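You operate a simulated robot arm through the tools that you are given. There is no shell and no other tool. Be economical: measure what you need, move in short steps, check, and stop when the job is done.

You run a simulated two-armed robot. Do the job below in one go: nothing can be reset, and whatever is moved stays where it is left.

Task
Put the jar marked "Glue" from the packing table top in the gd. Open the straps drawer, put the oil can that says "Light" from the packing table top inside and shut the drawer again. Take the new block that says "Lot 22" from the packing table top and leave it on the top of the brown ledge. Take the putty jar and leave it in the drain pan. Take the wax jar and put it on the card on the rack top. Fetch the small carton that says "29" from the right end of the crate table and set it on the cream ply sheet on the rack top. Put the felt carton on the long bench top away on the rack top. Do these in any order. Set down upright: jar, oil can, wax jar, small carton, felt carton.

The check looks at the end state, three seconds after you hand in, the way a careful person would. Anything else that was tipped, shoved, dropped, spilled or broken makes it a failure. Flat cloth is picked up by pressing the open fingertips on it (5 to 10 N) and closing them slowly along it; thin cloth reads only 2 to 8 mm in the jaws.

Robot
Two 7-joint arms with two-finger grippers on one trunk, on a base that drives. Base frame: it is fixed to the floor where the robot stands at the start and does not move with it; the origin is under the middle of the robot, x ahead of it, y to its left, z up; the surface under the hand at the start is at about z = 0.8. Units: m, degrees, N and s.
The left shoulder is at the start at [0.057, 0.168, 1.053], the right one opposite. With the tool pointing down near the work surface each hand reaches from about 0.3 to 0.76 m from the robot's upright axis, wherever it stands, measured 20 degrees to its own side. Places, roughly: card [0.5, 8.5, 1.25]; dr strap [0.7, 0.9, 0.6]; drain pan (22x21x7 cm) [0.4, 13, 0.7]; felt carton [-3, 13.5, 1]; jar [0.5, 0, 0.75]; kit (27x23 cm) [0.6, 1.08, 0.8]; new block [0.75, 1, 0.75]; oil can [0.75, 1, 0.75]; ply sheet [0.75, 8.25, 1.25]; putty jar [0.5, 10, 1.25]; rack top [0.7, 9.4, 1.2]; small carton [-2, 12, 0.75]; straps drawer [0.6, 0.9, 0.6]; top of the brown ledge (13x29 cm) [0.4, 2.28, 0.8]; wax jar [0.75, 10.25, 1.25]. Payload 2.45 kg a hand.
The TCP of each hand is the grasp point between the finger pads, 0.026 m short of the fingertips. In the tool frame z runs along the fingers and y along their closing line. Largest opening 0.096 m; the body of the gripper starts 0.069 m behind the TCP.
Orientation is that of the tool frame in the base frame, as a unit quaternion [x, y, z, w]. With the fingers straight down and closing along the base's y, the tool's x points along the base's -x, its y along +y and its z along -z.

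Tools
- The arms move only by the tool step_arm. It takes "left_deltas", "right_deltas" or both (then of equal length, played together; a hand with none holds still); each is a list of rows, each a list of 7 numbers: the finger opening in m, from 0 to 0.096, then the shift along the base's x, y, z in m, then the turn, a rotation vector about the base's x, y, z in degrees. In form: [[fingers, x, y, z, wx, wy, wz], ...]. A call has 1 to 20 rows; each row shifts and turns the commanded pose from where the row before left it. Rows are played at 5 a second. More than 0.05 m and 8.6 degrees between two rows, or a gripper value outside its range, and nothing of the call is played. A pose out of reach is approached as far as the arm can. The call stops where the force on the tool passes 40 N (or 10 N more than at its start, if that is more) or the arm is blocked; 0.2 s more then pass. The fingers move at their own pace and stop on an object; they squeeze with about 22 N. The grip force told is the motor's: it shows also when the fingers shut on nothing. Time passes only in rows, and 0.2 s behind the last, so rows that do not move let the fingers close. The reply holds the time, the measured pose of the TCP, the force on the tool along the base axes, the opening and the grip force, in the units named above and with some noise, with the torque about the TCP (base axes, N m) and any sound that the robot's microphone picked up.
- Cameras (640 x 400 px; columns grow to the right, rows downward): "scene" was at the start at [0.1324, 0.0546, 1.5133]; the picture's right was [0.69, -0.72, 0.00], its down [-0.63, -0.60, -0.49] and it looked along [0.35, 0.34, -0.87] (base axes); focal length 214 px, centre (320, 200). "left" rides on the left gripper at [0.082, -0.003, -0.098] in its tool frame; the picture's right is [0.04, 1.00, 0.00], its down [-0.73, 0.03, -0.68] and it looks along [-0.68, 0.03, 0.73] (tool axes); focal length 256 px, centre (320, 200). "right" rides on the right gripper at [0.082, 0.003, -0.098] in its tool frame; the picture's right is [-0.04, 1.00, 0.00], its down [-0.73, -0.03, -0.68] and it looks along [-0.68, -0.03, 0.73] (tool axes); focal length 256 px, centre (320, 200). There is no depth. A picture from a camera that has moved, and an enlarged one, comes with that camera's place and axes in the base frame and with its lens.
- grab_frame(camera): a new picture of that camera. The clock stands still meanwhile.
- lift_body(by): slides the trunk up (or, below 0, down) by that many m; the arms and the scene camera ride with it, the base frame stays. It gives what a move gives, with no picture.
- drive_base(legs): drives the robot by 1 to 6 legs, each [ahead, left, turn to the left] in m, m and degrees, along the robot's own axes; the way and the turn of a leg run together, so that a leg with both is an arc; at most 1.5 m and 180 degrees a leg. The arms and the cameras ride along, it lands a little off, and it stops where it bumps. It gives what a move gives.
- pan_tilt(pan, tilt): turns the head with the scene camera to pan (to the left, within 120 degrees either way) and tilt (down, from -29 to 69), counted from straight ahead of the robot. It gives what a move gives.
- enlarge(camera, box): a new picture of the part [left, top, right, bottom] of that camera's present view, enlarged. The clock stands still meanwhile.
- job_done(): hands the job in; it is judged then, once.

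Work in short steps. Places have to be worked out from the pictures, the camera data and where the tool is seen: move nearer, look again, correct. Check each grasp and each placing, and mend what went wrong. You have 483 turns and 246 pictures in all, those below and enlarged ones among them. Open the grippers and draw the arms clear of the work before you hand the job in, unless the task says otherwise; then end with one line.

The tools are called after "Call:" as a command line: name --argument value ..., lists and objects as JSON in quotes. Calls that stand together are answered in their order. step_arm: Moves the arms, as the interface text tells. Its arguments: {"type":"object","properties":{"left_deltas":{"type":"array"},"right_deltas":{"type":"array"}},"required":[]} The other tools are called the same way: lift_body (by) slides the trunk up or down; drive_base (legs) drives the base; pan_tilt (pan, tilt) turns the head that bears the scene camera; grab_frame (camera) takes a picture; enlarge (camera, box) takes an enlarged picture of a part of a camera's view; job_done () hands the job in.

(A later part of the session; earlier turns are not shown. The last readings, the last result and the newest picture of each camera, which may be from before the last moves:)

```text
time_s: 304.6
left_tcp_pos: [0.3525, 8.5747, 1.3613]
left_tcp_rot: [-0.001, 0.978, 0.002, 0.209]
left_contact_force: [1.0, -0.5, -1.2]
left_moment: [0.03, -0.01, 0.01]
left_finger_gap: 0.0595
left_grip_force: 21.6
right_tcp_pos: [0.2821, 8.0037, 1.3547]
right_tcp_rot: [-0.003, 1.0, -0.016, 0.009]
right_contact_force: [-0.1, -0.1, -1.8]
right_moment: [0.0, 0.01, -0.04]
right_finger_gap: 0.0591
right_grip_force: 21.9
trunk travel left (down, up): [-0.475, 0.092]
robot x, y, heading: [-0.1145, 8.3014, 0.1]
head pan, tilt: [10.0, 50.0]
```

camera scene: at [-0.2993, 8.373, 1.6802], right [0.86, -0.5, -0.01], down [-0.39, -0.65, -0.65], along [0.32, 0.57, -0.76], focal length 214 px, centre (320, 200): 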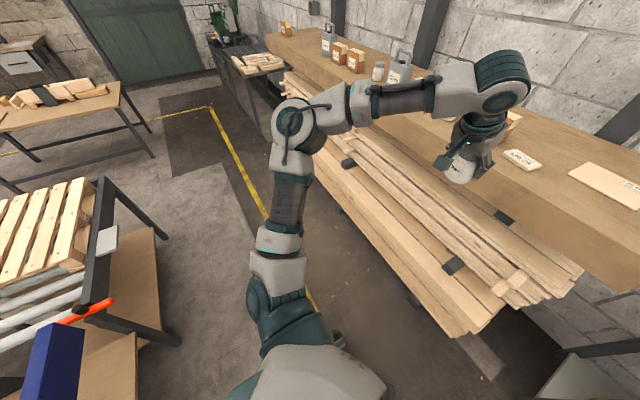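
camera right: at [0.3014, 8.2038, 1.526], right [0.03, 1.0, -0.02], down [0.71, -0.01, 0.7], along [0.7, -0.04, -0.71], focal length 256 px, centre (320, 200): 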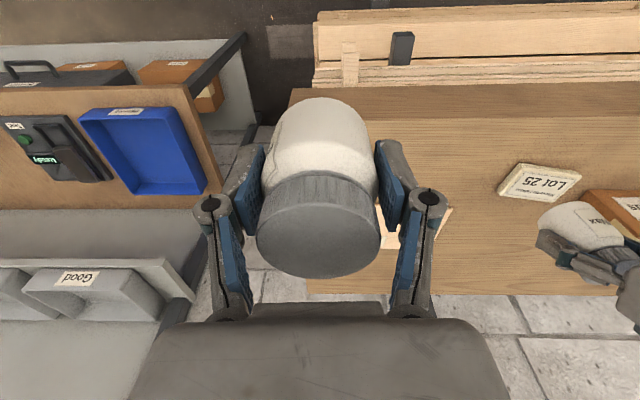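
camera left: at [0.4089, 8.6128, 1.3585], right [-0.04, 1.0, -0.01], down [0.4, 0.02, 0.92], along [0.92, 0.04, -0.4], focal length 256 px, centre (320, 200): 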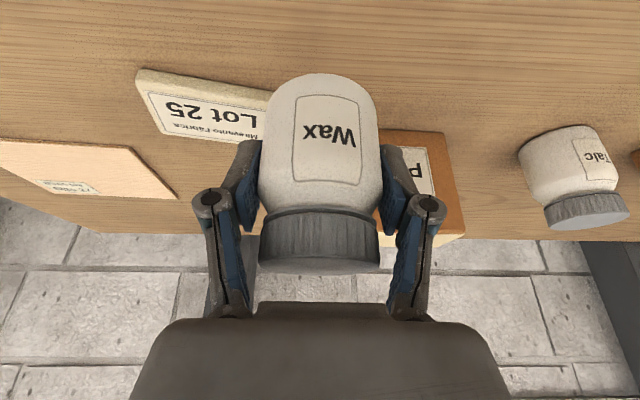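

Calm. Forward 0.12, then move over the card.

Call:
drive_base --legs '[[0.12, 0, 0]]'

Call:
step_arm --left_deltas '[[0.04, 0, 0, 0, 0, 0, 0], [0.04, 0, 0, 0, 0, 0, 0], [0.04, 0.02, -0.01, 0, 0, 0, 0], [0.04, 0.025, -0.01, 0, 0, 0, 0], [0.04, 0.025, -0.01, 0, 0, 0, 0], [0.04, 0.02, -0.008, -0.02, 0, 0, 0], [0.04, 0, 0, 0, 0, 0, 0], [0.04, 0, 0, 0, 0, 0, 0]]'

Call:
enlarge --camera "scene" --box '[220, 130, 380, 230]'

Call:
grab_frame --camera "left"

```text
time_s: 305.9
left_tcp_pos: [0.4664, 8.5509, 1.3681]
left_tcp_rot: [0.001, 0.978, 0.011, 0.21]
left_contact_force: [-0.1, -1.6, -1.5]
left_moment: [0.09, 0.04, 0.02]
left_finger_gap: 0.0593
left_grip_force: 21.9
right_tcp_pos: [0.3988, 7.9804, 1.351]
right_tcp_rot: [-0.003, 1.0, -0.007, 0.01]
right_contact_force: [0.3, -1.1, -2.3]
right_moment: [0.08, -0.03, 0.0]
right_finger_gap: 0.059
right_grip_force: 22.5
trunk travel left (down, up): [-0.475, 0.092]
robot x, y, heading: [0.0062, 8.2975, 0.0]
head pan, tilt: [10.0, 50.0]
```

```text
time_s: 307.9
left_tcp_pos: [0.5563, 8.5189, 1.345]
left_tcp_rot: [0.003, 0.978, 0.007, 0.21]
left_contact_force: [0.4, -0.7, -2.0]
left_moment: [0.01, 0.01, 0.0]
left_finger_gap: 0.0591
left_grip_force: 21.6
right_tcp_pos: [0.3977, 7.985, 1.3537]
right_tcp_rot: [0.0, 1.0, -0.013, 0.01]
right_contact_force: [-0.2, -0.2, -2.4]
right_moment: [-0.02, -0.01, -0.03]
right_finger_gap: 0.0591
right_grip_force: 21.8
trunk travel left (down, up): [-0.475, 0.092]
robot x, y, heading: [0.0094, 8.2926, -0.1]
head pan, tilt: [10.0, 50.0]
stopped in row 8 (left hand): the arm was blocked; the commanded pose is now the measured one
```

```text
4.00 times, centred on (300, 180) of scene
camera zoom: at [0.0709, 8.2652, 1.7789], right [0.17, -0.99, -0.02], down [-0.76, -0.12, -0.64], along [0.63, 0.13, -0.77], focal length 858 px, centre (400, 280)
```

zoom: 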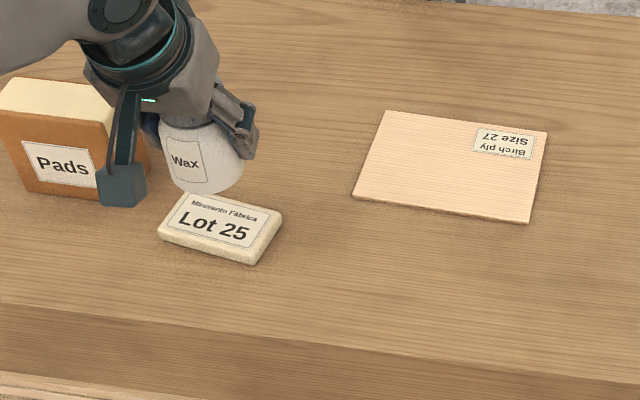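

```text
101 pictures are left
camera left: at [0.4415, 8.5126, 1.4018], right [-0.03, 1.0, 0.0], down [0.39, 0.01, 0.92], along [0.92, 0.03, -0.39], focal length 256 px, centre (320, 200)
```

left: 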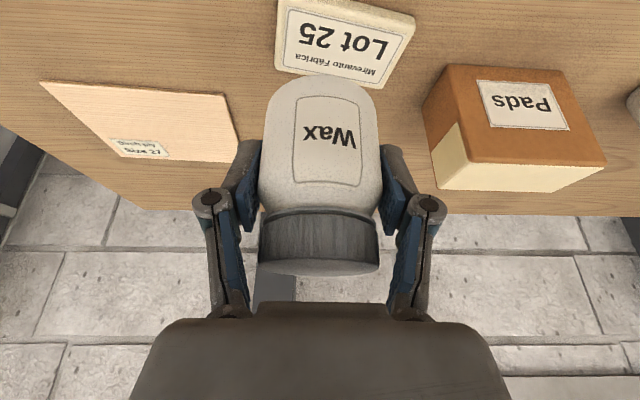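

Check the sway for a second.

Call:
step_arm --left_deltas '[[0.04, 0, 0, 0, 0, 0, 0]]'

Call:
step_arm --left_deltas '[[0.04, 0, 0, 0, 0, 0, 0]]'

Call:
step_arm --left_deltas '[[0.04, 0, 0, 0, 0, 0, 0]]'

Call:
step_arm --left_deltas '[[0.04, 0, 0, 0, 0, 0, 0]]'

```text
time_s: 308.4
left_tcp_pos: [0.5522, 8.5374, 1.344]
left_tcp_rot: [0.001, 0.977, 0.001, 0.212]
left_contact_force: [0.2, -0.7, -1.3]
left_moment: [0.01, 0.04, 0.02]
left_finger_gap: 0.0593
left_grip_force: 21.9
right_tcp_pos: [0.3947, 8.0049, 1.3593]
right_tcp_rot: [-0.002, 1.0, -0.018, 0.011]
right_contact_force: [-0.6, 0.5, -1.5]
right_moment: [0.01, 0.03, 0.02]
right_finger_gap: 0.059
right_grip_force: 22.1
trunk travel left (down, up): [-0.475, 0.092]
robot x, y, heading: [0.0083, 8.2983, -0.1]
head pan, tilt: [10.0, 50.0]
stopped in row 1 (left hand): the arm was blocked; the commanded pose is now the measured one
```

```text
time_s: 308.9
left_tcp_pos: [0.5546, 8.5315, 1.3447]
left_tcp_rot: [0.0, 0.978, 0.004, 0.211]
left_contact_force: [0.0, -0.4, -2.2]
left_moment: [0.07, -0.04, 0.02]
left_finger_gap: 0.0593
left_grip_force: 21.5
right_tcp_pos: [0.395, 7.9969, 1.356]
right_tcp_rot: [-0.002, 1.0, -0.015, 0.01]
right_contact_force: [0.2, -0.2, -0.7]
right_moment: [-0.01, 0.01, 0.02]
right_finger_gap: 0.0592
right_grip_force: 22.3
trunk travel left (down, up): [-0.475, 0.092]
robot x, y, heading: [0.0069, 8.3004, -0.0]
head pan, tilt: [10.0, 50.0]
```

```text
time_s: 309.2
left_tcp_pos: [0.5537, 8.564, 1.3407]
left_tcp_rot: [-0.004, 0.977, -0.006, 0.211]
left_contact_force: [-0.3, 1.5, -1.9]
left_moment: [-0.1, -0.02, -0.06]
left_finger_gap: 0.0593
left_grip_force: 21.8
right_tcp_pos: [0.3941, 8.0306, 1.3634]
right_tcp_rot: [-0.005, 1.0, -0.026, 0.011]
right_contact_force: [-0.3, 1.1, -2.0]
right_moment: [-0.07, 0.02, 0.0]
right_finger_gap: 0.059
right_grip_force: 21.8
trunk travel left (down, up): [-0.475, 0.092]
robot x, y, heading: [0.0087, 8.3015, -0.1]
head pan, tilt: [10.0, 50.0]
```

```text
time_s: 309.9
left_tcp_pos: [0.5502, 8.5311, 1.3462]
left_tcp_rot: [0.0, 0.977, 0.002, 0.214]
left_contact_force: [0.2, 0.3, -2.1]
left_moment: [-0.02, 0.0, -0.04]
left_finger_gap: 0.0593
left_grip_force: 21.8
right_tcp_pos: [0.3913, 7.9988, 1.3589]
right_tcp_rot: [-0.001, 1.0, -0.017, 0.012]
right_contact_force: [-0.2, -0.5, -1.0]
right_moment: [-0.01, 0.05, 0.01]
right_finger_gap: 0.0594
right_grip_force: 22.3
trunk travel left (down, up): [-0.475, 0.092]
robot x, y, heading: [0.0047, 8.2942, -0.2]
head pan, tilt: [10.0, 50.0]
stopped in row 1 (left hand): the arm was blocked; the commanded pose is now the measured one
```

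The sway seems tied to this spot (y≈8.3); at y≈8.48 it was calm. I'll back off to y≈8.55 and use a turned heading (-22°) to reach the card with the left arm.

Call:
drive_base --legs '[[-0.2, 0, 0], [0, 0.25, 0]]'

Call:
step_arm --left_deltas '[[0.04, 0, 0, 0, 0, 0, 0], [0.04, 0, 0, 0, 0, 0, 0], [0.04, 0, 0, 0, 0, 0, 0], [0.04, 0, 0, 0, 0, 0, 0], [0.04, 0, 0, 0, 0, 0, 0]]'

Call:
step_arm --left_deltas '[[0.04, 0, 0, 0, 0, 0, 0]]'

Call:
step_arm --left_deltas '[[0.04, 0, 0, 0, 0, 0, 0]]'

Call:
step_arm --left_deltas '[[0.04, 0, 0, 0, 0, 0, 0]]'

```text
time_s: 312.9
left_tcp_pos: [0.3497, 8.8048, 1.3428]
left_tcp_rot: [-0.003, 0.977, -0.004, 0.213]
left_contact_force: [-0.3, 1.4, -1.5]
left_moment: [-0.08, 0.02, 0.01]
left_finger_gap: 0.059
left_grip_force: 21.4
right_tcp_pos: [0.1898, 8.2715, 1.3626]
right_tcp_rot: [-0.004, 1.0, -0.024, 0.013]
right_contact_force: [0.0, 0.6, -2.1]
right_moment: [-0.06, 0.02, -0.02]
right_finger_gap: 0.059
right_grip_force: 22.3
trunk travel left (down, up): [-0.475, 0.092]
robot x, y, heading: [-0.198, 8.5478, -0.2]
head pan, tilt: [10.0, 50.0]
```

```text
time_s: 314.3
left_tcp_pos: [0.3397, 8.8065, 1.347]
left_tcp_rot: [-0.004, 0.976, -0.003, 0.216]
left_contact_force: [0.0, -0.4, -2.0]
left_moment: [0.04, -0.01, 0.03]
left_finger_gap: 0.0594
left_grip_force: 22.3
right_tcp_pos: [0.1828, 8.2729, 1.3658]
right_tcp_rot: [-0.005, 1.0, -0.022, 0.016]
right_contact_force: [-0.1, 0.0, -1.2]
right_moment: [0.04, -0.01, -0.03]
right_finger_gap: 0.0592
right_grip_force: 22.1
trunk travel left (down, up): [-0.475, 0.092]
robot x, y, heading: [-0.1966, 8.5488, 0.2]
head pan, tilt: [10.0, 50.0]
stopped in row 5 (left hand): the arm was blocked; the commanded pose is now the measured one
```

```text
time_s: 314.7
left_tcp_pos: [0.3408, 8.7963, 1.3479]
left_tcp_rot: [-0.004, 0.977, 0.001, 0.215]
left_contact_force: [0.2, -0.1, -2.0]
left_moment: [-0.01, 0.0, 0.02]
left_finger_gap: 0.0592
left_grip_force: 22.1
right_tcp_pos: [0.1837, 8.2636, 1.3621]
right_tcp_rot: [-0.005, 1.0, -0.019, 0.015]
right_contact_force: [-0.8, -0.5, -2.5]
right_moment: [0.03, 0.03, 0.0]
right_finger_gap: 0.059
right_grip_force: 21.8
trunk travel left (down, up): [-0.475, 0.092]
robot x, y, heading: [-0.1947, 8.5495, 0.0]
head pan, tilt: [10.0, 50.0]
```

```text
time_s: 315.3
left_tcp_pos: [0.3362, 8.7967, 1.3512]
left_tcp_rot: [-0.003, 0.976, 0.001, 0.217]
left_contact_force: [-0.4, -1.1, -1.6]
left_moment: [0.11, 0.0, 0.01]
left_finger_gap: 0.0589
left_grip_force: 21.6
right_tcp_pos: [0.178, 8.2649, 1.3641]
right_tcp_rot: [-0.005, 1.0, -0.019, 0.017]
right_contact_force: [-0.6, -0.8, -1.3]
right_moment: [0.05, 0.01, 0.01]
right_finger_gap: 0.059
right_grip_force: 22.4
trunk travel left (down, up): [-0.475, 0.092]
robot x, y, heading: [-0.1946, 8.5548, -0.1]
head pan, tilt: [10.0, 50.0]
stopped in row 1 (left hand): the arm was blocked; the commanded pose is now the measured one
```

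```text
time_s: 315.7
left_tcp_pos: [0.3385, 8.8042, 1.3493]
left_tcp_rot: [-0.005, 0.977, 0.0, 0.215]
left_contact_force: [-0.7, -0.6, -2.7]
left_moment: [0.0, -0.01, 0.0]
left_finger_gap: 0.0594
left_grip_force: 22.5
right_tcp_pos: [0.1805, 8.2712, 1.3645]
right_tcp_rot: [-0.006, 1.0, -0.02, 0.016]
right_contact_force: [0.9, 1.0, -1.9]
right_moment: [-0.04, 0.04, 0.01]
right_finger_gap: 0.059
right_grip_force: 22.4
trunk travel left (down, up): [-0.475, 0.092]
robot x, y, heading: [-0.1988, 8.5572, 0.0]
head pan, tilt: [10.0, 50.0]
```

Sway is now only ±5 mm. Turn -22° and advance 0.15 so the card lies in the left arm's comfortable zone.

Call:
drive_base --legs '[[0, 0, -22], [0.15, 0, 0]]'

Call:
step_arm --left_deltas '[[0.04, 0, 0, 0, 0, 0, 0], [0.04, 0, 0, 0, 0, 0, 0]]'

Call:
step_arm --left_deltas '[[0.04, 0, 0, 0, 0, 0, 0]]'

Call:
step_arm --left_deltas '[[0.04, 0, 0, 0, 0, 0, 0]]'

Call:
grab_frame --camera "scene"

```text
time_s: 318.2
left_tcp_pos: [0.5241, 8.5229, 1.3521]
left_tcp_rot: [0.183, 0.959, -0.039, 0.214]
left_contact_force: [-0.3, 0.1, -2.1]
left_moment: [0.06, -0.01, 0.02]
left_finger_gap: 0.0592
left_grip_force: 21.8
right_tcp_pos: [0.1771, 8.0875, 1.3647]
right_tcp_rot: [0.185, 0.982, -0.021, 0.014]
right_contact_force: [-0.1, -0.4, -1.7]
right_moment: [0.04, 0.0, 0.03]
right_finger_gap: 0.0593
right_grip_force: 21.9
trunk travel left (down, up): [-0.475, 0.092]
robot x, y, heading: [-0.0577, 8.4963, -22.1]
head pan, tilt: [10.0, 50.0]
```

```text
time_s: 319.0
left_tcp_pos: [0.5351, 8.5547, 1.3491]
left_tcp_rot: [0.179, 0.959, -0.049, 0.213]
left_contact_force: [0.2, -0.3, -2.6]
left_moment: [-0.06, 0.04, -0.02]
left_finger_gap: 0.0592
left_grip_force: 22.0
right_tcp_pos: [0.1886, 8.1185, 1.3721]
right_tcp_rot: [0.182, 0.983, -0.031, 0.015]
right_contact_force: [1.3, 0.7, -1.3]
right_moment: [-0.06, 0.05, -0.01]
right_finger_gap: 0.0589
right_grip_force: 22.7
trunk travel left (down, up): [-0.475, 0.092]
robot x, y, heading: [-0.0527, 8.5023, -21.9]
head pan, tilt: [10.0, 50.0]
stopped in row 2 (left hand): the arm was blocked; the commanded pose is now the measured one
```

```text
time_s: 319.6
left_tcp_pos: [0.5197, 8.5249, 1.3554]
left_tcp_rot: [0.183, 0.958, -0.04, 0.217]
left_contact_force: [0.2, -0.5, -1.2]
left_moment: [0.0, 0.01, -0.02]
left_finger_gap: 0.0591
left_grip_force: 22.3
right_tcp_pos: [0.1721, 8.0909, 1.3656]
right_tcp_rot: [0.185, 0.982, -0.022, 0.017]
right_contact_force: [-0.1, 0.7, -0.8]
right_moment: [-0.03, 0.03, 0.03]
right_finger_gap: 0.0591
right_grip_force: 22.0
trunk travel left (down, up): [-0.475, 0.092]
robot x, y, heading: [-0.0561, 8.4969, -21.9]
head pan, tilt: [10.0, 50.0]
stopped in row 1 (left hand): the arm was blocked; the commanded pose is now the measured one
```

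```text
time_s: 320.0
left_tcp_pos: [0.5288, 8.5436, 1.3526]
left_tcp_rot: [0.181, 0.959, -0.047, 0.215]
left_contact_force: [-0.3, 0.8, -1.9]
left_moment: [-0.03, 0.04, 0.01]
left_finger_gap: 0.0591
left_grip_force: 21.8
right_tcp_pos: [0.1814, 8.1074, 1.3704]
right_tcp_rot: [0.185, 0.982, -0.028, 0.016]
right_contact_force: [0.5, -0.1, -1.5]
right_moment: [-0.02, 0.01, 0.04]
right_finger_gap: 0.0592
right_grip_force: 21.9
trunk travel left (down, up): [-0.475, 0.092]
robot x, y, heading: [-0.0545, 8.4989, -22.1]
head pan, tilt: [10.0, 50.0]
```

```text
100 pictures are left
camera scene: at [0.018, 8.5096, 1.7787], right [-0.21, -0.98, 0.01], down [-0.76, 0.15, -0.64], along [0.62, -0.14, -0.77], focal length 214 px, centre (320, 200)
```

scene: 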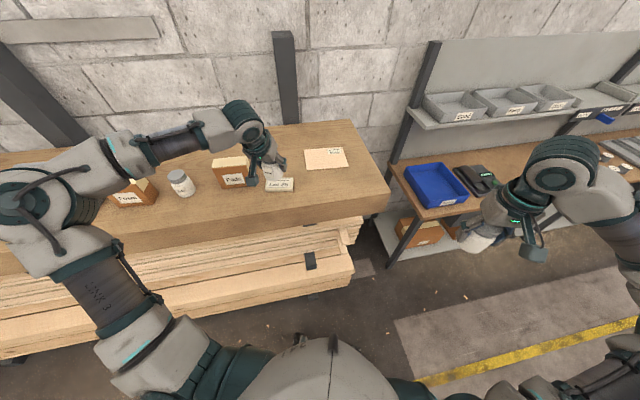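

Wait with idle commands that don't disturb the arms.

Call:
pan_tilt --pan 10 --tilt 50

Call:
pan_tilt --pan 10 --tilt 50

Call:
lift_body --by -0.03

Call:
pan_tilt --pan 10 --tilt 50

Call:
pan_tilt --pan 10 --tilt 50

```text
time_s: 320.6
left_tcp_pos: [0.522, 8.5275, 1.3551]
left_tcp_rot: [0.183, 0.958, -0.042, 0.216]
left_contact_force: [0.2, 0.7, -1.7]
left_moment: [0.01, 0.01, -0.01]
left_finger_gap: 0.059
left_grip_force: 22.3
right_tcp_pos: [0.1753, 8.0944, 1.3675]
right_tcp_rot: [0.185, 0.982, -0.023, 0.017]
right_contact_force: [0.5, -0.4, -1.8]
right_moment: [0.01, 0.0, 0.03]
right_finger_gap: 0.0589
right_grip_force: 21.9
trunk travel left (down, up): [-0.475, 0.092]
robot x, y, heading: [-0.0556, 8.4958, -22.2]
head pan, tilt: [10.0, 50.0]
```

```text
time_s: 321.2
left_tcp_pos: [0.5164, 8.5174, 1.3567]
left_tcp_rot: [0.185, 0.958, -0.037, 0.216]
left_contact_force: [-0.4, 0.2, -2.6]
left_moment: [0.04, -0.01, 0.0]
left_finger_gap: 0.059
left_grip_force: 22.2
right_tcp_pos: [0.1708, 8.0829, 1.3644]
right_tcp_rot: [0.186, 0.982, -0.019, 0.017]
right_contact_force: [0.4, -0.5, -2.6]
right_moment: [0.0, -0.03, 0.01]
right_finger_gap: 0.0593
right_grip_force: 21.7
trunk travel left (down, up): [-0.475, 0.092]
robot x, y, heading: [-0.0571, 8.4914, -22.0]
head pan, tilt: [10.0, 50.0]
```

```text
time_s: 322.0
left_tcp_pos: [0.5271, 8.5429, 1.3221]
left_tcp_rot: [0.181, 0.959, -0.047, 0.215]
left_contact_force: [0.7, -0.4, -2.0]
left_moment: [-0.02, 0.02, -0.02]
left_finger_gap: 0.0591
left_grip_force: 22.6
right_tcp_pos: [0.1814, 8.1098, 1.3426]
right_tcp_rot: [0.183, 0.982, -0.029, 0.016]
right_contact_force: [0.7, 0.6, -2.3]
right_moment: [-0.06, 0.03, 0.05]
right_finger_gap: 0.0589
right_grip_force: 21.9
trunk travel left (down, up): [-0.445, 0.122]
robot x, y, heading: [-0.0564, 8.4987, -22.2]
head pan, tilt: [10.0, 50.0]
```

```text
time_s: 322.6
left_tcp_pos: [0.5218, 8.53, 1.3249]
left_tcp_rot: [0.183, 0.958, -0.042, 0.215]
left_contact_force: [-0.5, -0.2, -2.4]
left_moment: [-0.01, 0.0, -0.02]
left_finger_gap: 0.0592
left_grip_force: 22.2
right_tcp_pos: [0.1747, 8.0947, 1.3368]
right_tcp_rot: [0.184, 0.983, -0.023, 0.017]
right_contact_force: [-0.8, -0.3, -0.3]
right_moment: [0.0, 0.03, 0.05]
right_finger_gap: 0.0592
right_grip_force: 22.0
trunk travel left (down, up): [-0.445, 0.122]
robot x, y, heading: [-0.0561, 8.4975, -21.8]
head pan, tilt: [10.0, 50.0]
```

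```text
time_s: 323.2
left_tcp_pos: [0.5159, 8.5153, 1.3267]
left_tcp_rot: [0.186, 0.958, -0.038, 0.217]
left_contact_force: [0.3, -0.8, -2.2]
left_moment: [0.02, -0.03, 0.02]
left_finger_gap: 0.0592
left_grip_force: 22.4
right_tcp_pos: [0.1686, 8.0804, 1.3357]
right_tcp_rot: [0.188, 0.982, -0.019, 0.018]
right_contact_force: [-0.1, 0.5, -2.6]
right_moment: [0.02, 0.0, 0.01]
right_finger_gap: 0.0591
right_grip_force: 22.2
trunk travel left (down, up): [-0.445, 0.122]
robot x, y, heading: [-0.0571, 8.4934, -22.0]
head pan, tilt: [10.0, 50.0]
```

Low hands relative to the trunk are what keeps it damped. I lower the right hand a lot, raise the trunk, keeping the left hand about 1.31.

Call:
step_arm --right_deltas '[[0.04, 0, 0, -0.04, 0, 0, 0], [0.04, 0, 0, -0.04, 0, 0, 0], [0.04, 0, 0, -0.04, 0, 0, 0], [0.04, 0, 0, -0.04, 0, 0, 0], [0.04, 0, 0, -0.04, 0, 0, 0], [0.04, 0, 0, -0.04, 0, 0, 0]]'

Call:
lift_body --by 0.06

Call:
step_arm --left_deltas '[[0.04, -0.005, 0, -0.03, 0, 0, 0], [0.04, -0.005, 0, -0.04, 0, 0, 0]]'

Call:
pan_tilt --pan 10 --tilt 50

Call:
pan_tilt --pan 10 --tilt 50

Call:
pan_tilt --pan 10 --tilt 50

```text
time_s: 324.6
left_tcp_pos: [0.526, 8.5385, 1.3231]
left_tcp_rot: [0.182, 0.958, -0.045, 0.215]
left_contact_force: [0.1, 0.1, -3.1]
left_moment: [-0.02, 0.0, 0.01]
left_finger_gap: 0.0593
left_grip_force: 22.0
right_tcp_pos: [0.1797, 8.1023, 1.0992]
right_tcp_rot: [0.184, 0.982, -0.026, 0.018]
right_contact_force: [0.5, 1.2, -1.9]
right_moment: [-0.05, 0.03, 0.03]
right_finger_gap: 0.059
right_grip_force: 21.7
trunk travel left (down, up): [-0.445, 0.122]
robot x, y, heading: [-0.0542, 8.4979, -21.7]
head pan, tilt: [10.0, 50.0]
```

```text
time_s: 325.6
left_tcp_pos: [0.5269, 8.5421, 1.3821]
left_tcp_rot: [0.181, 0.959, -0.045, 0.215]
left_contact_force: [0.0, -0.2, -2.2]
left_moment: [-0.02, 0.01, -0.01]
left_finger_gap: 0.0593
left_grip_force: 22.0
right_tcp_pos: [0.1793, 8.1051, 1.1594]
right_tcp_rot: [0.184, 0.983, -0.026, 0.017]
right_contact_force: [0.8, -0.2, -1.4]
right_moment: [-0.03, 0.01, 0.01]
right_finger_gap: 0.0591
right_grip_force: 21.5
trunk travel left (down, up): [-0.505, 0.062]
robot x, y, heading: [-0.0551, 8.5002, -22.1]
head pan, tilt: [10.0, 50.0]
```

```text
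time_s: 326.2
left_tcp_pos: [0.5067, 8.513, 1.3164]
left_tcp_rot: [0.185, 0.958, -0.036, 0.216]
left_contact_force: [0.7, 0.2, -1.5]
left_moment: [0.03, -0.01, 0.0]
left_finger_gap: 0.0593
left_grip_force: 22.2
right_tcp_pos: [0.169, 8.0793, 1.1553]
right_tcp_rot: [0.186, 0.982, -0.018, 0.017]
right_contact_force: [0.0, 0.3, -2.2]
right_moment: [0.01, -0.02, 0.0]
right_finger_gap: 0.0587
right_grip_force: 22.5
trunk travel left (down, up): [-0.505, 0.062]
robot x, y, heading: [-0.0579, 8.4935, -22.2]
head pan, tilt: [10.0, 50.0]
```

```text
time_s: 326.8
left_tcp_pos: [0.5184, 8.5447, 1.3129]
left_tcp_rot: [0.182, 0.958, -0.048, 0.215]
left_contact_force: [1.4, 0.7, -2.5]
left_moment: [-0.04, -0.01, -0.04]
left_finger_gap: 0.0594
left_grip_force: 21.9
right_tcp_pos: [0.1801, 8.1072, 1.1606]
right_tcp_rot: [0.183, 0.983, -0.028, 0.016]
right_contact_force: [0.0, 1.2, -2.3]
right_moment: [-0.07, 0.0, -0.01]
right_finger_gap: 0.0591
right_grip_force: 21.9
trunk travel left (down, up): [-0.505, 0.062]
robot x, y, heading: [-0.0573, 8.4996, -22.1]
head pan, tilt: [10.0, 50.0]
```

```text
time_s: 327.4
left_tcp_pos: [0.5105, 8.5247, 1.3155]
left_tcp_rot: [0.183, 0.958, -0.04, 0.216]
left_contact_force: [0.0, -0.4, -2.4]
left_moment: [0.02, -0.04, -0.03]
left_finger_gap: 0.0591
left_grip_force: 21.9
right_tcp_pos: [0.1735, 8.0905, 1.1568]
right_tcp_rot: [0.186, 0.982, -0.021, 0.017]
right_contact_force: [-0.3, -0.2, -2.2]
right_moment: [0.06, 0.01, 0.03]
right_finger_gap: 0.0591
right_grip_force: 21.6
trunk travel left (down, up): [-0.505, 0.062]
robot x, y, heading: [-0.0556, 8.4973, -21.7]
head pan, tilt: [10.0, 50.0]
```

```text
time_s: 328.0
left_tcp_pos: [0.5091, 8.5236, 1.3172]
left_tcp_rot: [0.184, 0.958, -0.04, 0.217]
left_contact_force: [-0.5, -0.4, -1.2]
left_moment: [0.03, 0.01, 0.01]
left_finger_gap: 0.0592
left_grip_force: 21.9
right_tcp_pos: [0.1725, 8.09, 1.1581]
right_tcp_rot: [0.186, 0.982, -0.021, 0.017]
right_contact_force: [-0.8, -1.1, -2.0]
right_moment: [0.01, 0.03, -0.02]
right_finger_gap: 0.0592
right_grip_force: 22.1
trunk travel left (down, up): [-0.505, 0.062]
robot x, y, heading: [-0.0542, 8.4935, -21.8]
head pan, tilt: [10.0, 50.0]
```

Call:
pan_tilt --pan 10 --tilt 50

Call:
pan_tilt --pan 10 --tilt 50

Call:
step_arm --left_deltas '[[0.04, 0, 0, 0, 0, 0, 0]]'

Call:
step_arm --left_deltas '[[0.04, 0, 0, 0, 0, 0, 0]]'

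```text
time_s: 328.6
left_tcp_pos: [0.5172, 8.5441, 1.3133]
left_tcp_rot: [0.181, 0.959, -0.047, 0.214]
left_contact_force: [0.3, 0.8, -2.1]
left_moment: [-0.03, 0.01, 0.0]
left_finger_gap: 0.0594
left_grip_force: 22.3
right_tcp_pos: [0.1792, 8.1071, 1.1615]
right_tcp_rot: [0.183, 0.982, -0.027, 0.017]
right_contact_force: [0.7, 0.3, -3.1]
right_moment: [-0.04, 0.06, 0.0]
right_finger_gap: 0.059
right_grip_force: 21.7
trunk travel left (down, up): [-0.505, 0.062]
robot x, y, heading: [-0.0515, 8.5021, -21.8]
head pan, tilt: [10.0, 50.0]
```

```text
time_s: 329.2
left_tcp_pos: [0.5053, 8.5144, 1.3182]
left_tcp_rot: [0.185, 0.958, -0.037, 0.217]
left_contact_force: [-1.3, -1.0, -2.1]
left_moment: [0.06, -0.03, 0.05]
left_finger_gap: 0.0594
left_grip_force: 22.0
right_tcp_pos: [0.1685, 8.0807, 1.1546]
right_tcp_rot: [0.187, 0.982, -0.019, 0.018]
right_contact_force: [-1.2, -2.1, -1.8]
right_moment: [0.09, -0.04, 0.0]
right_finger_gap: 0.0589
right_grip_force: 21.8
trunk travel left (down, up): [-0.505, 0.062]
robot x, y, heading: [-0.055, 8.4958, -22.1]
head pan, tilt: [10.0, 50.0]
```

```text
time_s: 329.6
left_tcp_pos: [0.5172, 8.5423, 1.3123]
left_tcp_rot: [0.18, 0.959, -0.046, 0.216]
left_contact_force: [-0.7, 1.0, -2.1]
left_moment: [-0.06, 0.03, -0.02]
left_finger_gap: 0.0592
left_grip_force: 21.8
right_tcp_pos: [0.1798, 8.1062, 1.1609]
right_tcp_rot: [0.182, 0.983, -0.027, 0.017]
right_contact_force: [0.1, 0.1, -2.1]
right_moment: [-0.03, 0.06, 0.01]
right_finger_gap: 0.0589
right_grip_force: 22.2
trunk travel left (down, up): [-0.505, 0.062]
robot x, y, heading: [-0.055, 8.4983, -22.2]
head pan, tilt: [10.0, 50.0]
```

```text
time_s: 330.0
left_tcp_pos: [0.5085, 8.5214, 1.3164]
left_tcp_rot: [0.184, 0.958, -0.039, 0.216]
left_contact_force: [0.0, -0.5, -1.5]
left_moment: [0.01, -0.01, -0.01]
left_finger_gap: 0.0593
left_grip_force: 21.9
right_tcp_pos: [0.1718, 8.0879, 1.1578]
right_tcp_rot: [0.186, 0.982, -0.021, 0.017]
right_contact_force: [-0.4, -0.4, -2.5]
right_moment: [0.0, -0.01, 0.03]
right_finger_gap: 0.0593
right_grip_force: 22.2
trunk travel left (down, up): [-0.505, 0.062]
robot x, y, heading: [-0.0564, 8.4913, -21.9]
head pan, tilt: [10.0, 50.0]
```

Reset to calm: back straight off, lower trunk and hands, let it settle, then come back straight.

Call:
drive_base --legs '[[-0.25, 0, 0]]'

Call:
lift_body --by -0.28

Call:
step_arm --left_deltas '[[0.04, 0, 0, 0, 0, 0, 0], [0.04, 0, 0, 0, 0, 0, 0], [0.04, 0, 0, 0, 0, 0, 0], [0.04, 0, 0, 0, 0, 0, 0]]'

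Call:
step_arm --left_deltas '[[0.04, 0, 0, 0, 0, 0, 0], [0.04, 0, 0, 0, 0, 0, 0], [0.04, 0, 0, 0, 0, 0, 0], [0.04, 0, 0, 0, 0, 0, 0]]'

Call:
step_arm --left_deltas '[[0.04, 0, 0, 0, 0, 0, 0]]'

```text
time_s: 331.8
left_tcp_pos: [0.2856, 8.6253, 1.3133]
left_tcp_rot: [0.182, 0.959, -0.042, 0.215]
left_contact_force: [0.1, -0.6, -1.7]
left_moment: [0.01, 0.0, -0.02]
left_finger_gap: 0.0591
left_grip_force: 21.9
right_tcp_pos: [-0.0521, 8.191, 1.159]
right_tcp_rot: [0.184, 0.982, -0.025, 0.016]
right_contact_force: [0.8, 0.0, -2.2]
right_moment: [0.0, 0.01, 0.03]
right_finger_gap: 0.0592
right_grip_force: 22.1
trunk travel left (down, up): [-0.505, 0.062]
robot x, y, heading: [-0.2862, 8.5929, -21.8]
head pan, tilt: [10.0, 50.0]
```

```text
time_s: 334.6
left_tcp_pos: [0.2738, 8.6174, 1.0386]
left_tcp_rot: [0.183, 0.958, -0.039, 0.219]
left_contact_force: [-0.9, -1.2, -2.5]
left_moment: [0.02, -0.02, 0.03]
left_finger_gap: 0.0592
left_grip_force: 21.7
right_tcp_pos: [-0.0625, 8.1842, 0.8784]
right_tcp_rot: [0.184, 0.982, -0.021, 0.02]
right_contact_force: [0.3, 0.2, -2.3]
right_moment: [0.02, 0.0, 0.0]
right_finger_gap: 0.0592
right_grip_force: 21.8
trunk travel left (down, up): [-0.225, 0.342]
robot x, y, heading: [-0.285, 8.5931, -21.7]
head pan, tilt: [10.0, 50.0]
```

```text
time_s: 335.6
left_tcp_pos: [0.273, 8.6142, 1.0399]
left_tcp_rot: [0.183, 0.958, -0.037, 0.218]
left_contact_force: [0.0, 0.0, -1.5]
left_moment: [0.01, 0.01, 0.0]
left_finger_gap: 0.0591
left_grip_force: 21.8
right_tcp_pos: [-0.0638, 8.1812, 0.878]
right_tcp_rot: [0.186, 0.982, -0.02, 0.019]
right_contact_force: [0.3, 0.9, -1.9]
right_moment: [0.04, 0.0, 0.0]
right_finger_gap: 0.0591
right_grip_force: 22.2
trunk travel left (down, up): [-0.225, 0.342]
robot x, y, heading: [-0.2899, 8.5885, -22.1]
head pan, tilt: [10.0, 50.0]
```

```text
time_s: 336.6
left_tcp_pos: [0.2728, 8.616, 1.0393]
left_tcp_rot: [0.182, 0.958, -0.038, 0.219]
left_contact_force: [0.2, -0.7, -1.7]
left_moment: [0.03, 0.0, 0.0]
left_finger_gap: 0.059
left_grip_force: 22.2
right_tcp_pos: [-0.0626, 8.1832, 0.877]
right_tcp_rot: [0.185, 0.982, -0.02, 0.019]
right_contact_force: [0.4, -0.5, -1.7]
right_moment: [0.04, 0.04, 0.0]
right_finger_gap: 0.059
right_grip_force: 21.4
trunk travel left (down, up): [-0.225, 0.342]
robot x, y, heading: [-0.2875, 8.5938, -21.8]
head pan, tilt: [10.0, 50.0]
```

```text
time_s: 337.0
left_tcp_pos: [0.275, 8.6212, 1.0379]
left_tcp_rot: [0.183, 0.958, -0.04, 0.218]
left_contact_force: [-0.2, -0.9, -2.5]
left_moment: [0.02, 0.04, 0.01]
left_finger_gap: 0.0591
left_grip_force: 21.7
right_tcp_pos: [-0.0601, 8.1869, 0.8783]
right_tcp_rot: [0.184, 0.982, -0.022, 0.019]
right_contact_force: [0.8, 0.3, -2.5]
right_moment: [0.01, 0.02, -0.02]
right_finger_gap: 0.059
right_grip_force: 21.9
trunk travel left (down, up): [-0.225, 0.342]
robot x, y, heading: [-0.2872, 8.5885, -21.8]
head pan, tilt: [10.0, 50.0]
```

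Calm. Fix tilt, raise trunk 0.28, advance 0.24 straight.

Call:
step_arm --left_deltas '[[0.04, 0, 0, 0.0, 1.1, 1.4, -0.2], [0.04, 0, 0, 0, 0, 0, 0]]'

Call:
lift_body --by 0.28

Call:
drive_base --legs '[[0.24, 0, 0]]'

Call:
pan_tilt --pan 10 --tilt 50

Call:
pan_tilt --pan 10 --tilt 50

Call:
pan_tilt --pan 10 --tilt 50

```text
time_s: 337.6
left_tcp_pos: [0.2731, 8.6194, 1.0375]
left_tcp_rot: [0.187, 0.96, -0.033, 0.204]
left_contact_force: [0.2, 0.5, -2.5]
left_moment: [0.0, 0.02, -0.03]
left_finger_gap: 0.0594
left_grip_force: 21.9
right_tcp_pos: [-0.0607, 8.185, 0.878]
right_tcp_rot: [0.184, 0.982, -0.021, 0.02]
right_contact_force: [0.0, 0.8, -2.5]
right_moment: [-0.03, 0.04, 0.0]
right_finger_gap: 0.0591
right_grip_force: 22.0
trunk travel left (down, up): [-0.225, 0.342]
robot x, y, heading: [-0.2892, 8.5897, -21.8]
head pan, tilt: [10.0, 50.0]
```

```text
time_s: 340.5
left_tcp_pos: [0.2744, 8.6193, 1.3176]
left_tcp_rot: [0.186, 0.961, -0.032, 0.203]
left_contact_force: [-0.2, -0.3, -2.0]
left_moment: [-0.04, 0.04, 0.02]
left_finger_gap: 0.0592
left_grip_force: 21.6
right_tcp_pos: [-0.0598, 8.1844, 1.1578]
right_tcp_rot: [0.184, 0.982, -0.021, 0.018]
right_contact_force: [-0.3, -0.2, -2.1]
right_moment: [0.0, -0.01, -0.02]
right_finger_gap: 0.0588
right_grip_force: 21.4
trunk travel left (down, up): [-0.505, 0.062]
robot x, y, heading: [-0.288, 8.5895, -22.0]
head pan, tilt: [10.0, 50.0]
```

```text
time_s: 342.2
left_tcp_pos: [0.4952, 8.5292, 1.3196]
left_tcp_rot: [0.187, 0.96, -0.034, 0.205]
left_contact_force: [0.0, 1.4, -1.4]
left_moment: [0.01, -0.04, -0.01]
left_finger_gap: 0.0594
left_grip_force: 21.4
right_tcp_pos: [0.159, 8.0957, 1.1599]
right_tcp_rot: [0.185, 0.982, -0.02, 0.02]
right_contact_force: [-0.7, 0.2, -1.9]
right_moment: [0.02, 0.0, 0.02]
right_finger_gap: 0.0588
right_grip_force: 22.1
trunk travel left (down, up): [-0.505, 0.062]
robot x, y, heading: [-0.0642, 8.5009, -22.0]
head pan, tilt: [10.0, 50.0]
```

```text
time_s: 342.8
left_tcp_pos: [0.4952, 8.5304, 1.3194]
left_tcp_rot: [0.186, 0.96, -0.033, 0.206]
left_contact_force: [0.1, 0.3, -2.2]
left_moment: [-0.02, 0.0, -0.01]
left_finger_gap: 0.0595
left_grip_force: 21.7
right_tcp_pos: [0.1582, 8.0955, 1.1591]
right_tcp_rot: [0.186, 0.982, -0.021, 0.022]
right_contact_force: [-0.9, 0.3, -1.7]
right_moment: [0.02, 0.01, -0.02]
right_finger_gap: 0.059
right_grip_force: 21.8
trunk travel left (down, up): [-0.505, 0.062]
robot x, y, heading: [-0.0601, 8.4988, -21.9]
head pan, tilt: [10.0, 50.0]
```

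```text
time_s: 343.4
left_tcp_pos: [0.4947, 8.5302, 1.3194]
left_tcp_rot: [0.186, 0.96, -0.033, 0.206]
left_contact_force: [1.0, -0.2, -1.7]
left_moment: [-0.01, -0.02, 0.01]
left_finger_gap: 0.0592
left_grip_force: 22.2
right_tcp_pos: [0.1594, 8.0954, 1.16]
right_tcp_rot: [0.185, 0.982, -0.022, 0.02]
right_contact_force: [-0.2, -0.1, -1.3]
right_moment: [0.04, 0.02, -0.05]
right_finger_gap: 0.059
right_grip_force: 21.9
trunk travel left (down, up): [-0.505, 0.062]
robot x, y, heading: [-0.0641, 8.4989, -22.1]
head pan, tilt: [10.0, 50.0]
```

```text
time_s: 344.0
left_tcp_pos: [0.4955, 8.5292, 1.3192]
left_tcp_rot: [0.185, 0.96, -0.032, 0.205]
left_contact_force: [0.8, -0.8, -2.7]
left_moment: [-0.01, 0.0, 0.0]
left_finger_gap: 0.0593
left_grip_force: 21.2
right_tcp_pos: [0.1595, 8.0949, 1.1595]
right_tcp_rot: [0.185, 0.982, -0.022, 0.019]
right_contact_force: [0.6, -0.2, -1.8]
right_moment: [0.03, 0.04, 0.0]
right_finger_gap: 0.0591
right_grip_force: 22.1
trunk travel left (down, up): [-0.505, 0.062]
robot x, y, heading: [-0.067, 8.5046, -22.1]
head pan, tilt: [10.0, 50.0]
```

Perfectly calm. Move slowly over the card.

Call:
step_arm --left_deltas '[[0.04, 0.012, 0.001, 0, 0, 0, 0], [0.04, 0.013, 0.001, 0, 0, 0, 0], [0.04, 0.013, 0.001, 0, 0, 0, 0], [0.04, 0.013, 0.001, 0, 0, 0, 0], [0.04, 0.013, 0.001, 0, 0, 0, 0], [0.04, 0.01, 0, 0, 0, 0, 0], [0.04, 0, 0, 0, 0, 0, 0], [0.04, 0, 0, 0, 0, 0, 0]]'

Call:
enlarge --camera "scene" --box '[220, 130, 380, 230]'

Call:
grab_frame --camera "left"

```text
time_s: 345.8
left_tcp_pos: [0.5697, 8.5357, 1.3186]
left_tcp_rot: [0.186, 0.96, -0.032, 0.205]
left_contact_force: [-0.4, 0.1, -2.8]
left_moment: [0.01, 0.01, 0.01]
left_finger_gap: 0.059
left_grip_force: 21.6
right_tcp_pos: [0.1598, 8.0956, 1.1588]
right_tcp_rot: [0.185, 0.982, -0.022, 0.02]
right_contact_force: [-0.1, -0.1, -1.2]
right_moment: [0.02, -0.02, 0.0]
right_finger_gap: 0.0591
right_grip_force: 21.8
trunk travel left (down, up): [-0.505, 0.062]
robot x, y, heading: [-0.0582, 8.4964, -21.8]
head pan, tilt: [10.0, 50.0]
```

```text
4.00 times, centred on (300, 180) of scene
camera zoom: at [-0.0014, 8.4887, 1.8091], right [-0.21, -0.98, 0.0], down [-0.75, 0.16, -0.64], along [0.63, -0.13, -0.77], focal length 858 px, centre (400, 280)
```

zoom: 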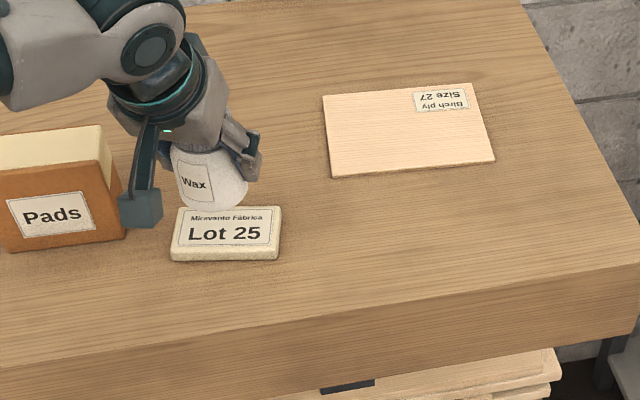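

```text
98 pictures are left
camera left: at [0.4619, 8.5722, 1.3759], right [0.34, 0.94, 0.0], down [0.37, -0.13, 0.92], along [0.86, -0.31, -0.4], focal length 256 px, centre (320, 200)
```

left: 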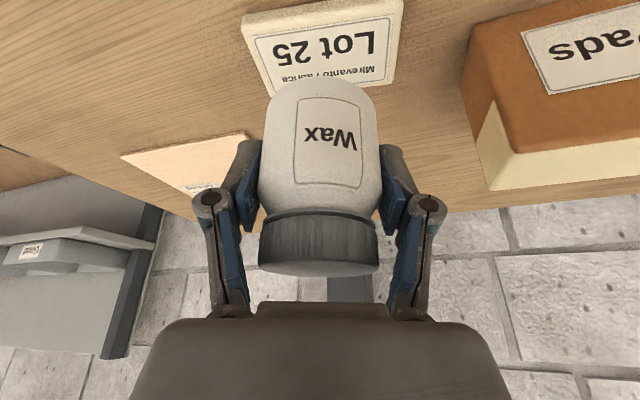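

Aligned with the card (≈[0.571,8.535]). Lower gently.

Call:
step_arm --left_deltas '[[0.04, 0.0005, 0, -0.014, 0, 0, 0], [0.04, 0, 0, -0.014, 0, 0, 0], [0.04, 0, 0, -0.012, 0, 0, 0], [0.04, 0, 0, -0.007, 0, 0, 0], [0.04, 0, 0, 0, 0, 0, 0]]'

Call:
step_arm --left_deltas '[[0.04, 0, 0, -0.003, 0, 0, 0], [0.04, 0, 0, -0.003, 0, 0, 0], [0.04, 0, 0, 0, 0, 0, 0]]'

```text
time_s: 347.0
left_tcp_pos: [0.5705, 8.5342, 1.2711]
left_tcp_rot: [0.187, 0.96, -0.034, 0.204]
left_contact_force: [-1.1, -0.8, -1.7]
left_moment: [0.0, -0.03, 0.02]
left_finger_gap: 0.059
left_grip_force: 22.1
right_tcp_pos: [0.1594, 8.0951, 1.1592]
right_tcp_rot: [0.186, 0.982, -0.022, 0.02]
right_contact_force: [0.0, 0.5, -2.2]
right_moment: [0.01, -0.03, -0.01]
right_finger_gap: 0.0592
right_grip_force: 22.1
trunk travel left (down, up): [-0.505, 0.062]
robot x, y, heading: [-0.0617, 8.5007, -22.2]
head pan, tilt: [10.0, 50.0]
```

```text
time_s: 347.8
left_tcp_pos: [0.571, 8.5349, 1.2667]
left_tcp_rot: [0.186, 0.96, -0.033, 0.205]
left_contact_force: [-0.7, 0.5, -1.9]
left_moment: [0.0, 0.02, -0.01]
left_finger_gap: 0.0592
left_grip_force: 22.4
right_tcp_pos: [0.16, 8.0958, 1.1591]
right_tcp_rot: [0.186, 0.982, -0.021, 0.021]
right_contact_force: [-0.6, 0.0, -2.1]
right_moment: [0.01, 0.02, 0.03]
right_finger_gap: 0.059
right_grip_force: 21.8
trunk travel left (down, up): [-0.505, 0.062]
robot x, y, heading: [-0.0637, 8.5033, -21.6]
head pan, tilt: [10.0, 50.0]
```

Call:
step_arm --left_deltas '[[0.04, 0, 0, -0.002, 0, 0, 0], [0.04, 0, 0, -0.002, 0, 0, 0], [0.04, 0, 0, 0, 0, 0, 0]]'

Call:
step_arm --left_deltas '[[0.04, 0, 0, -0.002, 0, 0, 0], [0.04, 0, 0, -0.001, 0, 0, 0], [0.04, 0, 0, 0, 0, 0, 0]]'

Call:
enlarge --camera "scene" --box '[240, 140, 340, 210]'

```text
time_s: 348.6
left_tcp_pos: [0.5701, 8.5352, 1.2618]
left_tcp_rot: [0.185, 0.961, -0.032, 0.205]
left_contact_force: [0.5, 0.1, -2.0]
left_moment: [0.0, -0.01, -0.03]
left_finger_gap: 0.0594
left_grip_force: 22.3
right_tcp_pos: [0.1598, 8.0945, 1.1594]
right_tcp_rot: [0.185, 0.982, -0.022, 0.02]
right_contact_force: [0.0, 1.0, -2.1]
right_moment: [0.01, 0.03, 0.0]
right_finger_gap: 0.0592
right_grip_force: 21.9
trunk travel left (down, up): [-0.505, 0.062]
robot x, y, heading: [-0.064, 8.4985, -21.9]
head pan, tilt: [10.0, 50.0]
```

```text
time_s: 349.4
left_tcp_pos: [0.5716, 8.5345, 1.2607]
left_tcp_rot: [0.186, 0.96, -0.034, 0.206]
left_contact_force: [2.0, 0.4, 7.0]
left_moment: [-0.23, 0.02, 0.06]
left_finger_gap: 0.0594
left_grip_force: 22.1
right_tcp_pos: [0.1586, 8.0954, 1.1593]
right_tcp_rot: [0.185, 0.982, -0.021, 0.02]
right_contact_force: [-0.5, 0.3, -2.5]
right_moment: [0.04, -0.02, -0.01]
right_finger_gap: 0.0591
right_grip_force: 21.3
trunk travel left (down, up): [-0.505, 0.062]
robot x, y, heading: [-0.0671, 8.4988, -21.9]
head pan, tilt: [10.0, 50.0]
```

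```text
5.71 times, centred on (290, 175) of scene
camera zoom: at [-0.0025, 8.4888, 1.8092], right [-0.21, -0.98, 0.0], down [-0.75, 0.16, -0.64], along [0.63, -0.13, -0.77], focal length 1226 px, centre (491, 343)
```

zoom: 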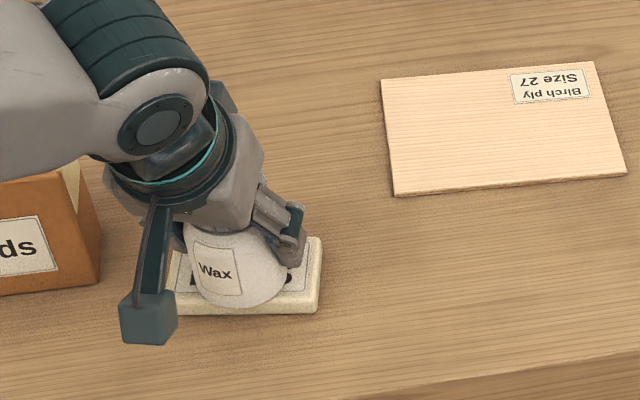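

On the card (7 N contact). Open and withdraw along the tool.

Call:
step_arm --left_deltas '[[0.065, 0, 0, 0, 0, 0, 0], [0.075, 0, 0, 0, 0, 0, 0], [0.078, 0, 0, 0, 0, 0, 0], [0.078, -0.009, 0.0037, 0.023, 0, 0, 0], [0.078, -0.012, 0.005, 0.03, 0, 0, 0], [0.078, -0.015, 0.006, 0.037, 0, 0, 0], [0.08, -0.02, 0.006, 0.03, 0, 0, 0], [0.09, -0.03, 0.006, 0, 0, 0, 0], [0.09, -0.03, 0.0, 0, 0, 0, 0]]'

Call:
enlarge --camera "scene" --box '[220, 130, 380, 230]'

Call:
grab_frame --camera "left"

```text
time_s: 351.4
left_tcp_pos: [0.4526, 8.5621, 1.3802]
left_tcp_rot: [0.185, 0.961, -0.034, 0.205]
left_contact_force: [-0.1, -0.2, 0.3]
left_moment: [0.01, -0.02, -0.06]
left_finger_gap: 0.0902
left_grip_force: 0.2
right_tcp_pos: [0.1588, 8.0961, 1.1599]
right_tcp_rot: [0.185, 0.982, -0.022, 0.021]
right_contact_force: [-0.3, 0.2, -1.4]
right_moment: [-0.04, -0.02, 0.0]
right_finger_gap: 0.059
right_grip_force: 21.9
trunk travel left (down, up): [-0.505, 0.062]
robot x, y, heading: [-0.0654, 8.5007, -22.0]
head pan, tilt: [10.0, 50.0]
```

```text
4.00 times, centred on (300, 180) of scene
camera zoom: at [-0.0047, 8.4897, 1.8092], right [-0.21, -0.98, 0.0], down [-0.75, 0.16, -0.64], along [0.63, -0.13, -0.77], focal length 858 px, centre (400, 280)
```

zoom: 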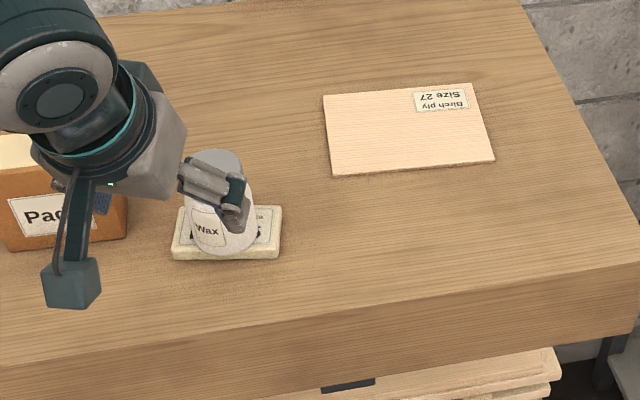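

```text
95 pictures are left
camera left: at [0.3443, 8.5993, 1.4368], right [0.34, 0.94, 0.0], down [0.37, -0.13, 0.92], along [0.86, -0.31, -0.39], focal length 256 px, centre (320, 200)
```

left: 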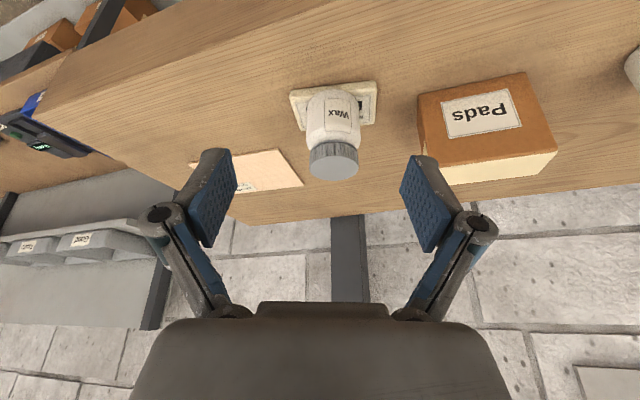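

Wax jar stands on the card. Next: Putty to the drain pan (~[0.4,13]). Back off, lower the trunk, turn to face up the aisle.

Call:
drive_base --legs '[[-0.25, 0, 0]]'

Call:
lift_body --by -0.22

Call:
step_arm --right_deltas '[[0.04, 0, 0, 0.04, 0, 0, 0], [0.04, 0, 0, 0.04, 0, 0, 0], [0.04, 0, 0, 0.04, 0, 0, 0], [0.04, 0, 0, 0, 0, 0, 0]]'

Call:
drive_base --legs '[[0, 0, 112]]'

Call:
pan_tilt --pan -5 --tilt 22

Call:
grab_frame --camera "scene"

```text
time_s: 353.3
left_tcp_pos: [0.2254, 8.655, 1.3769]
left_tcp_rot: [0.186, 0.961, -0.033, 0.203]
left_contact_force: [0.3, 0.5, 0.1]
left_moment: [0.03, 0.02, -0.02]
left_finger_gap: 0.09
left_grip_force: 0.0
right_tcp_pos: [-0.0683, 8.1881, 1.1579]
right_tcp_rot: [0.185, 0.982, -0.021, 0.019]
right_contact_force: [0.3, 1.0, -1.5]
right_moment: [0.05, 0.04, -0.01]
right_finger_gap: 0.0589
right_grip_force: 21.6
trunk travel left (down, up): [-0.505, 0.062]
robot x, y, heading: [-0.2953, 8.5943, -21.9]
head pan, tilt: [10.0, 50.0]
```

```text
time_s: 355.6
left_tcp_pos: [0.2177, 8.6581, 1.1603]
left_tcp_rot: [0.185, 0.96, -0.034, 0.206]
left_contact_force: [1.0, -0.6, -0.1]
left_moment: [-0.02, 0.01, -0.04]
left_finger_gap: 0.0902
left_grip_force: 0.1
right_tcp_pos: [-0.0759, 8.19, 0.9421]
right_tcp_rot: [0.184, 0.982, -0.021, 0.021]
right_contact_force: [-0.4, -0.4, -1.2]
right_moment: [-0.02, 0.03, 0.01]
right_finger_gap: 0.059
right_grip_force: 21.8
trunk travel left (down, up): [-0.285, 0.282]
robot x, y, heading: [-0.2985, 8.5927, -22.0]
head pan, tilt: [10.0, 50.0]
```

```text
time_s: 356.6
left_tcp_pos: [0.218, 8.6574, 1.1606]
left_tcp_rot: [0.186, 0.96, -0.033, 0.206]
left_contact_force: [0.6, 0.4, -0.3]
left_moment: [-0.01, 0.01, -0.01]
left_finger_gap: 0.0899
left_grip_force: 0.1
right_tcp_pos: [-0.0751, 8.1903, 1.0606]
right_tcp_rot: [0.184, 0.982, -0.021, 0.021]
right_contact_force: [-0.1, 0.5, -1.6]
right_moment: [0.02, 0.02, -0.01]
right_finger_gap: 0.0591
right_grip_force: 22.6
trunk travel left (down, up): [-0.285, 0.282]
robot x, y, heading: [-0.2953, 8.5954, -21.7]
head pan, tilt: [10.0, 50.0]
```

```text
time_s: 361.7
left_tcp_pos: [-0.5502, 9.0477, 1.1593]
left_tcp_rot: [0.692, -0.691, -0.152, -0.142]
left_contact_force: [-0.4, 0.3, -0.4]
left_moment: [-0.01, -0.01, 0.02]
left_finger_gap: 0.0899
left_grip_force: 0.1
right_tcp_pos: [-0.0061, 8.9514, 1.0603]
right_tcp_rot: [0.711, -0.702, -0.004, -0.03]
right_contact_force: [-0.1, 0.1, -2.1]
right_moment: [0.02, 0.01, 0.01]
right_finger_gap: 0.0591
right_grip_force: 21.6
trunk travel left (down, up): [-0.285, 0.282]
robot x, y, heading: [-0.2968, 8.5948, 90.0]
head pan, tilt: [10.0, 50.0]
```

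```text
time_s: 362.6
left_tcp_pos: [-0.5496, 9.0467, 1.1607]
left_tcp_rot: [0.691, -0.691, -0.153, -0.144]
left_contact_force: [0.3, 0.2, -0.4]
left_moment: [-0.03, -0.02, 0.02]
left_finger_gap: 0.0898
left_grip_force: 0.0
right_tcp_pos: [-0.007, 8.9493, 1.0619]
right_tcp_rot: [0.711, -0.702, -0.007, -0.031]
right_contact_force: [0.7, -0.2, -1.4]
right_moment: [-0.01, 0.02, 0.02]
right_finger_gap: 0.0591
right_grip_force: 22.3
trunk travel left (down, up): [-0.285, 0.282]
robot x, y, heading: [-0.2948, 8.5943, 90.3]
head pan, tilt: [-5.0, 22.0]
```

```text
94 pictures are left
camera scene: at [-0.2895, 8.7293, 1.6311], right [1.0, -0.09, 0.0], down [-0.03, -0.38, -0.93], along [0.08, 0.92, -0.38], focal length 214 px, centre (320, 200)
```

scene: 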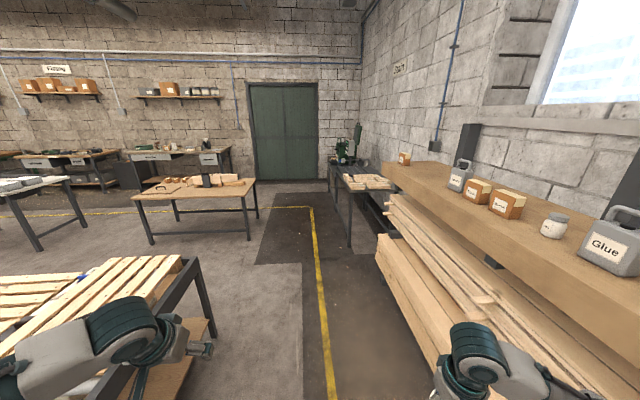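

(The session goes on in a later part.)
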